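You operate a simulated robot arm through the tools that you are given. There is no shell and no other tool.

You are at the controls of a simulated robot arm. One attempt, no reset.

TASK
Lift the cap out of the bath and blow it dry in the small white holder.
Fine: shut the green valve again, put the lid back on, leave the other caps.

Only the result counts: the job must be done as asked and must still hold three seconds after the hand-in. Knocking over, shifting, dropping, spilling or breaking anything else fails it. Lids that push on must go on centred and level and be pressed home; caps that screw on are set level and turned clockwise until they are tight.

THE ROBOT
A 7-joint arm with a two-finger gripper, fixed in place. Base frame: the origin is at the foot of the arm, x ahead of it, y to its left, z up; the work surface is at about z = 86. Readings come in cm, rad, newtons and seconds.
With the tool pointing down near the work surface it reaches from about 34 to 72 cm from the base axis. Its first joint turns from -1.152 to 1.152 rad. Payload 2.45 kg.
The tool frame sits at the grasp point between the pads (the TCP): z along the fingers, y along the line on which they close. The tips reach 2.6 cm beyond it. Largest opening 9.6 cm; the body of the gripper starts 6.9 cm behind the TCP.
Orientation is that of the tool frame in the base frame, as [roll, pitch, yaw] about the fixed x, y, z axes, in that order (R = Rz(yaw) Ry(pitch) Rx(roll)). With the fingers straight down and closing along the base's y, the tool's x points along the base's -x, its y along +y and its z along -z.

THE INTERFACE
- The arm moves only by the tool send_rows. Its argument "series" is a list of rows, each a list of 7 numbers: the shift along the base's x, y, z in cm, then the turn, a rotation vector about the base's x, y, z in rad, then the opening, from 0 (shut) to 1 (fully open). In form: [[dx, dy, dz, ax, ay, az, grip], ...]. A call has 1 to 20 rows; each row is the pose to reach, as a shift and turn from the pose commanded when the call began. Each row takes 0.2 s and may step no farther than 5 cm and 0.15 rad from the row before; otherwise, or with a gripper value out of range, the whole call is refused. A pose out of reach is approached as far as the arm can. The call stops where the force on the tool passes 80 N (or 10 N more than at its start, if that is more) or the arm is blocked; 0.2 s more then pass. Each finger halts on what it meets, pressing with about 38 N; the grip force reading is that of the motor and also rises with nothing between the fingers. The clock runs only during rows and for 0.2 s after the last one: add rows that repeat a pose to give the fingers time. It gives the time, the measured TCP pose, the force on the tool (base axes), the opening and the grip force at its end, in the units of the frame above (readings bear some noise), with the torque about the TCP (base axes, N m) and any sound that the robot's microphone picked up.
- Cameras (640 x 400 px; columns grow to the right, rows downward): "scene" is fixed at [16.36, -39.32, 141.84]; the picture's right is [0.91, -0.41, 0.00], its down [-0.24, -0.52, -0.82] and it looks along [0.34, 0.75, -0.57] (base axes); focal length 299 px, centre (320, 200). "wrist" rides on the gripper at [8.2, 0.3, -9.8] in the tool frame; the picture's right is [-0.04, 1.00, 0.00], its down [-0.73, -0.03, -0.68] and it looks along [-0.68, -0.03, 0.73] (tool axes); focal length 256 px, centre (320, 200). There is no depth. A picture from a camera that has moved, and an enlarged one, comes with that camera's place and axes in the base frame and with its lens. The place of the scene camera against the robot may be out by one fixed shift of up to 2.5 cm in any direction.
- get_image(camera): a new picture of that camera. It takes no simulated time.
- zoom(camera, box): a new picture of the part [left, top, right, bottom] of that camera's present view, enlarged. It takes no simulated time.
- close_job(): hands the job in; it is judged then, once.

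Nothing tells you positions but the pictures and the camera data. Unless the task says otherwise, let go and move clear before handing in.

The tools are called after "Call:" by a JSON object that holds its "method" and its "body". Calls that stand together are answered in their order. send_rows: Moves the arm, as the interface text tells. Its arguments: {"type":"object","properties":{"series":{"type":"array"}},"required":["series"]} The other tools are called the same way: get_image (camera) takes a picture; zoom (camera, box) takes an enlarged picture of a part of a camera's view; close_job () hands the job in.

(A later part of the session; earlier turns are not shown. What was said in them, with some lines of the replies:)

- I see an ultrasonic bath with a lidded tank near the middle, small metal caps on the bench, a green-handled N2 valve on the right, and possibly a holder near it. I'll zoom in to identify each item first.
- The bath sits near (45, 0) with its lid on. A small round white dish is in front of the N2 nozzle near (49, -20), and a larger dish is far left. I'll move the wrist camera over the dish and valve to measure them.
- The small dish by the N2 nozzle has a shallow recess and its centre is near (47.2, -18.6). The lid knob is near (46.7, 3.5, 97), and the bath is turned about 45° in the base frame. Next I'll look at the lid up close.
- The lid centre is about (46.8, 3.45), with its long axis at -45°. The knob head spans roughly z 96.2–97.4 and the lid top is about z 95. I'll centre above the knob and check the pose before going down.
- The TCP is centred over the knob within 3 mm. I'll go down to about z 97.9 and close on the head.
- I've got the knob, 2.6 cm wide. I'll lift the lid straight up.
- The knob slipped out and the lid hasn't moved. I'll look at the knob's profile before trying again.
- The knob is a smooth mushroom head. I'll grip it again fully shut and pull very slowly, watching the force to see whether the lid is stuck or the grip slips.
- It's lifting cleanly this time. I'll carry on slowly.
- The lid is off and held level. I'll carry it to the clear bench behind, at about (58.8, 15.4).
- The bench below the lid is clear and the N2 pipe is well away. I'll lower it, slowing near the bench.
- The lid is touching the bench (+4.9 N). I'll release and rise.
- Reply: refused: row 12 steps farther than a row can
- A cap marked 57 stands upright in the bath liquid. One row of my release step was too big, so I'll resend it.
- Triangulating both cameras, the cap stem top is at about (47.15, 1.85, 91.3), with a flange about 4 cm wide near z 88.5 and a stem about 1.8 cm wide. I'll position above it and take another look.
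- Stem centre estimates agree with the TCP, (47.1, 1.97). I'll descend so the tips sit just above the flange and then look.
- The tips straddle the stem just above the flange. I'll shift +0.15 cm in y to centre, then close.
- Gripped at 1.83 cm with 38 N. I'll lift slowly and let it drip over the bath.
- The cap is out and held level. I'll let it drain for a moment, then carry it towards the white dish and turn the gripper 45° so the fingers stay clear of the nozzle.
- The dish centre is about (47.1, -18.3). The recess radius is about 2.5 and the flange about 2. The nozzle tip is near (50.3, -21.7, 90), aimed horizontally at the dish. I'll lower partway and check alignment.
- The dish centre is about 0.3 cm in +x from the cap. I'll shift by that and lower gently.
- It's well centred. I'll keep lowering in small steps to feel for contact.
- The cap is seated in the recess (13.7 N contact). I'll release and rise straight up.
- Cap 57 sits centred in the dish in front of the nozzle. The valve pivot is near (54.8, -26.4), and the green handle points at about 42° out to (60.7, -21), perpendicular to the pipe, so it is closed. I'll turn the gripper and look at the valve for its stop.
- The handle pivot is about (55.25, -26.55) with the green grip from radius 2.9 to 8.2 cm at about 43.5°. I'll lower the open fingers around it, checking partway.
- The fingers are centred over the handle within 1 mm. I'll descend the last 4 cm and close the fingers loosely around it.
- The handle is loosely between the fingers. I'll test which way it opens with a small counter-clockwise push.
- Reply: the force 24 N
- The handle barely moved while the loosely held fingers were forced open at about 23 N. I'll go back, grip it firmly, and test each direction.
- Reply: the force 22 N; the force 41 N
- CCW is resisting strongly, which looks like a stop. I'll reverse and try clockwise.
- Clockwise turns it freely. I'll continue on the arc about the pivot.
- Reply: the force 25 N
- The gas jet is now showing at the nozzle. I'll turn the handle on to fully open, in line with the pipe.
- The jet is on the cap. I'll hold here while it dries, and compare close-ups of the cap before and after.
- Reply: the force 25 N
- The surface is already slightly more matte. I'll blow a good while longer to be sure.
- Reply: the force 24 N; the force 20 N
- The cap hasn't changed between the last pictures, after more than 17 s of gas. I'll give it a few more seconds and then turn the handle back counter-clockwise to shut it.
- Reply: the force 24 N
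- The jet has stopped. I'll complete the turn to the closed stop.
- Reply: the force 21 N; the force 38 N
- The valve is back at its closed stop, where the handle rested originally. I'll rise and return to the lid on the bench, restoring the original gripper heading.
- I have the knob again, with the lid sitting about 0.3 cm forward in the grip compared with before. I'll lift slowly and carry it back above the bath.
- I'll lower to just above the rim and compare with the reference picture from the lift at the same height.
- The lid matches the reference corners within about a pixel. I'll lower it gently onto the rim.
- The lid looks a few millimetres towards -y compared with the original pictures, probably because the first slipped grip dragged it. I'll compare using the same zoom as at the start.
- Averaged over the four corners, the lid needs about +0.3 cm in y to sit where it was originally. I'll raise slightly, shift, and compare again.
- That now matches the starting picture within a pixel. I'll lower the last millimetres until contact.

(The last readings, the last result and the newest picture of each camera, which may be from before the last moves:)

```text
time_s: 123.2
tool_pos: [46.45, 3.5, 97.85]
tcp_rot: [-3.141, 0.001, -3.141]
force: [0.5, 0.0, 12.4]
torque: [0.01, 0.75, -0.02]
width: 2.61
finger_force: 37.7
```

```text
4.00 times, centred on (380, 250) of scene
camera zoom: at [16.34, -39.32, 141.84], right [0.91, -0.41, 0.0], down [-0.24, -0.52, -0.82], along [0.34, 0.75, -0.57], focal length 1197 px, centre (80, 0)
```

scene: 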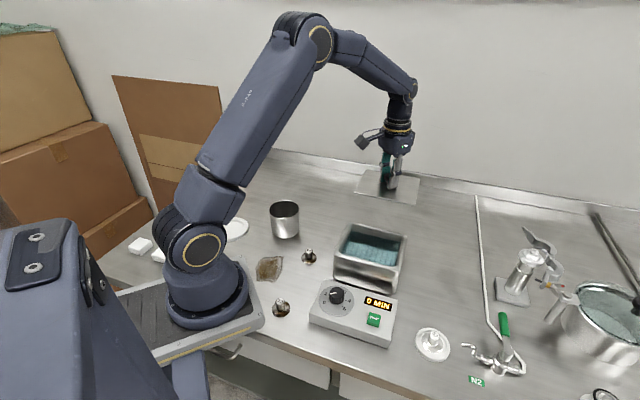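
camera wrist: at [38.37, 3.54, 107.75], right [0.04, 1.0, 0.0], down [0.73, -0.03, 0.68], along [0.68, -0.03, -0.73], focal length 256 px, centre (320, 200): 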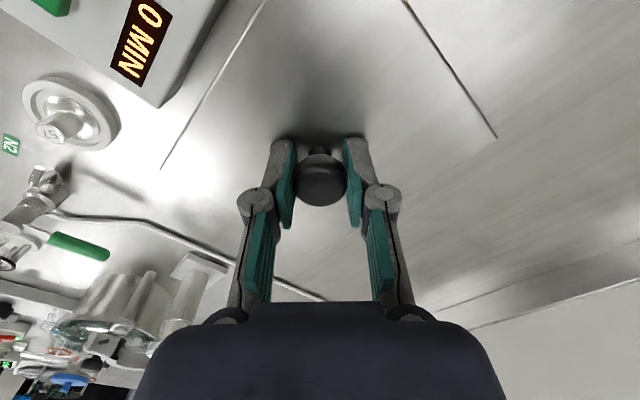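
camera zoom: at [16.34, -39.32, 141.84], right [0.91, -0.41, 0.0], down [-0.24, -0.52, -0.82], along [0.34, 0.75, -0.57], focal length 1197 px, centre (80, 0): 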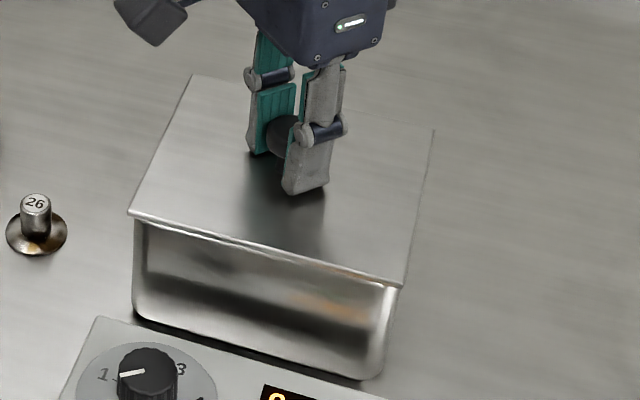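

The lid is seated: 12 N contact and corners identical to the start. I'll release and rise.

Call:
{"method": "send_rows", "body": {"series": [[0, 0, 0, 0, 0, 0, 0.1], [0, 0, 0.02, 0, 0, 0, 0.2], [0, 0, 0.05, 0, 0, 0, 0.35], [0, 0, 0.05, 0, 0, 0, 0.5], [0, 0, 0.05, 0, 0, 0, 0.5], [0, 0, 0.05, 0, 0, 0, 0.5], [0, 0, 1, 0, 0, 0, 0.5], [0, 0, 3, 0, 0, 0, 0.5], [0, 0, 7, 0, 0, 0, 0.5], [0, 0, 11, 0, 0, 0, 0.5], [-3, 0, 14, 0, 0, 0, 0.5], [-6, 0, 15, 0, 0, 0, 0.5], [-6, 0, 15, 0, 0, 0, 0.5]]}}

Call:
{"method": "get_image", "body": {"camera": "wrist"}}

Call:
{"method": "get_image", "body": {"camera": "scene"}}

Call:
{"method": "zoom", "body": {"camera": "scene", "box": [300, 200, 460, 300]}}

Call:
{"method": "zoom", "body": {"camera": "scene", "box": [400, 300, 560, 400]}}

```text
time_s: 126.0
tool_pos: [40.48, 3.38, 112.77]
tcp_rot: [-3.14, -0.001, -3.141]
force: [-0.6, -0.6, 0.0]
torque: [-0.02, 0.0, 0.01]
width: 4.78
finger_force: 0.1
```

```text
taken
camera wrist: at [32.36, 3.73, 122.67], right [0.04, 1.0, 0.0], down [0.73, -0.03, 0.68], along [0.68, -0.03, -0.73], focal length 256 px, centre (320, 200)
```

wrist: 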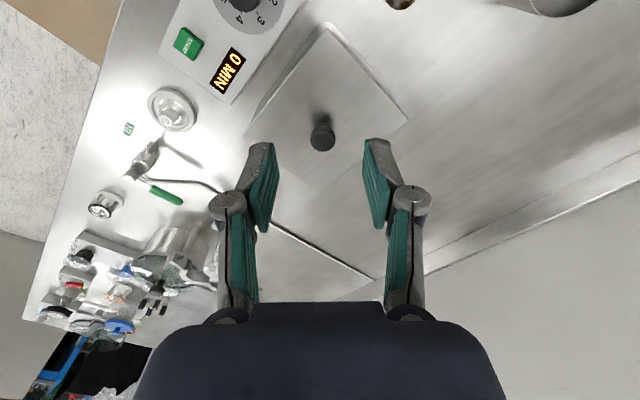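

```text
taken
```

scene: 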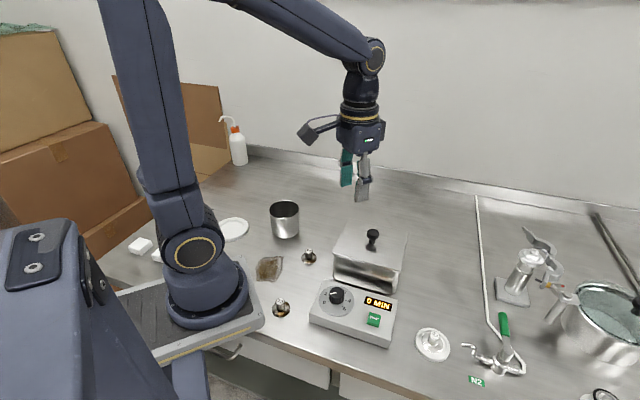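

```text
4.00 times, centred on (380, 250) of scene
camera zoom: at [16.35, -39.32, 141.84], right [0.91, -0.41, 0.0], down [-0.24, -0.52, -0.82], along [0.34, 0.75, -0.57], focal length 1197 px, centre (80, 0)
```

zoom: 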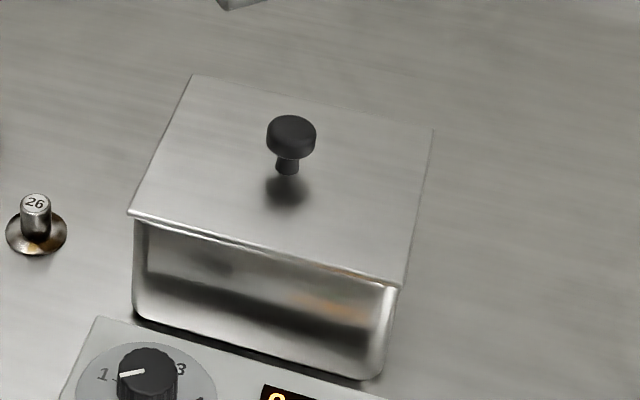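

```text
4.00 times, centred on (480, 350) of scene
camera zoom: at [16.35, -39.32, 141.84], right [0.91, -0.41, 0.0], down [-0.24, -0.52, -0.82], along [0.34, 0.75, -0.57], focal length 1197 px, centre (-320, -400)
```

zoom: 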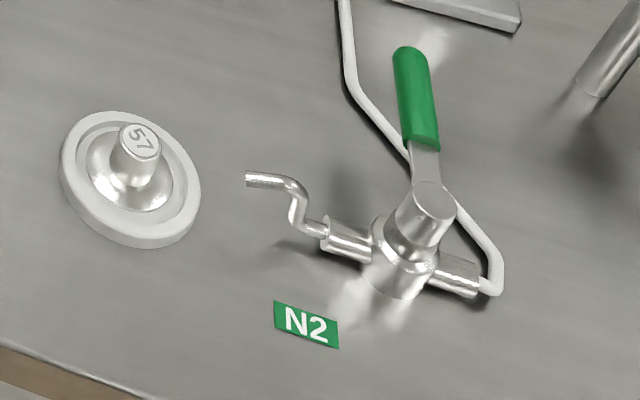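

The lid is back exactly where it was, the valve handle is at its original closed position with no jet, and cap 57 sits in the small white holder after about 22 s of gas. The other caps are where they were and the arm is clear, so I'm handing in.

Call:
{"method": "close_job", "body": {}}

```text
The job is handed in.
```

I lifted cap 57 out of the bath, set it in the small white holder by the N2 nozzle and blew it with gas for about 22 seconds. The job is handed in; I haven't seen a verdict.

- **Cap:** it sits centred in the holder's recess. Its look stopped changing well before I shut the gas, so I take it to be dry, but I could only judge that from the pictures.
- **Green valve:** it opens clockwise. I turned it back to its closed stop; the jet is off and the handle is where it started.
- **Lid:** my first grip on the knob slipped and probably dragged the lid a few millimetres. I corrected for that when putting it back, and it now matches the starting picture. It rests on the rim and needed no force to seat.
- **Everything else:** caps 26 and 72 were not touched. I saw nothing knocked over or spilled, and the arm is clear of the bench.
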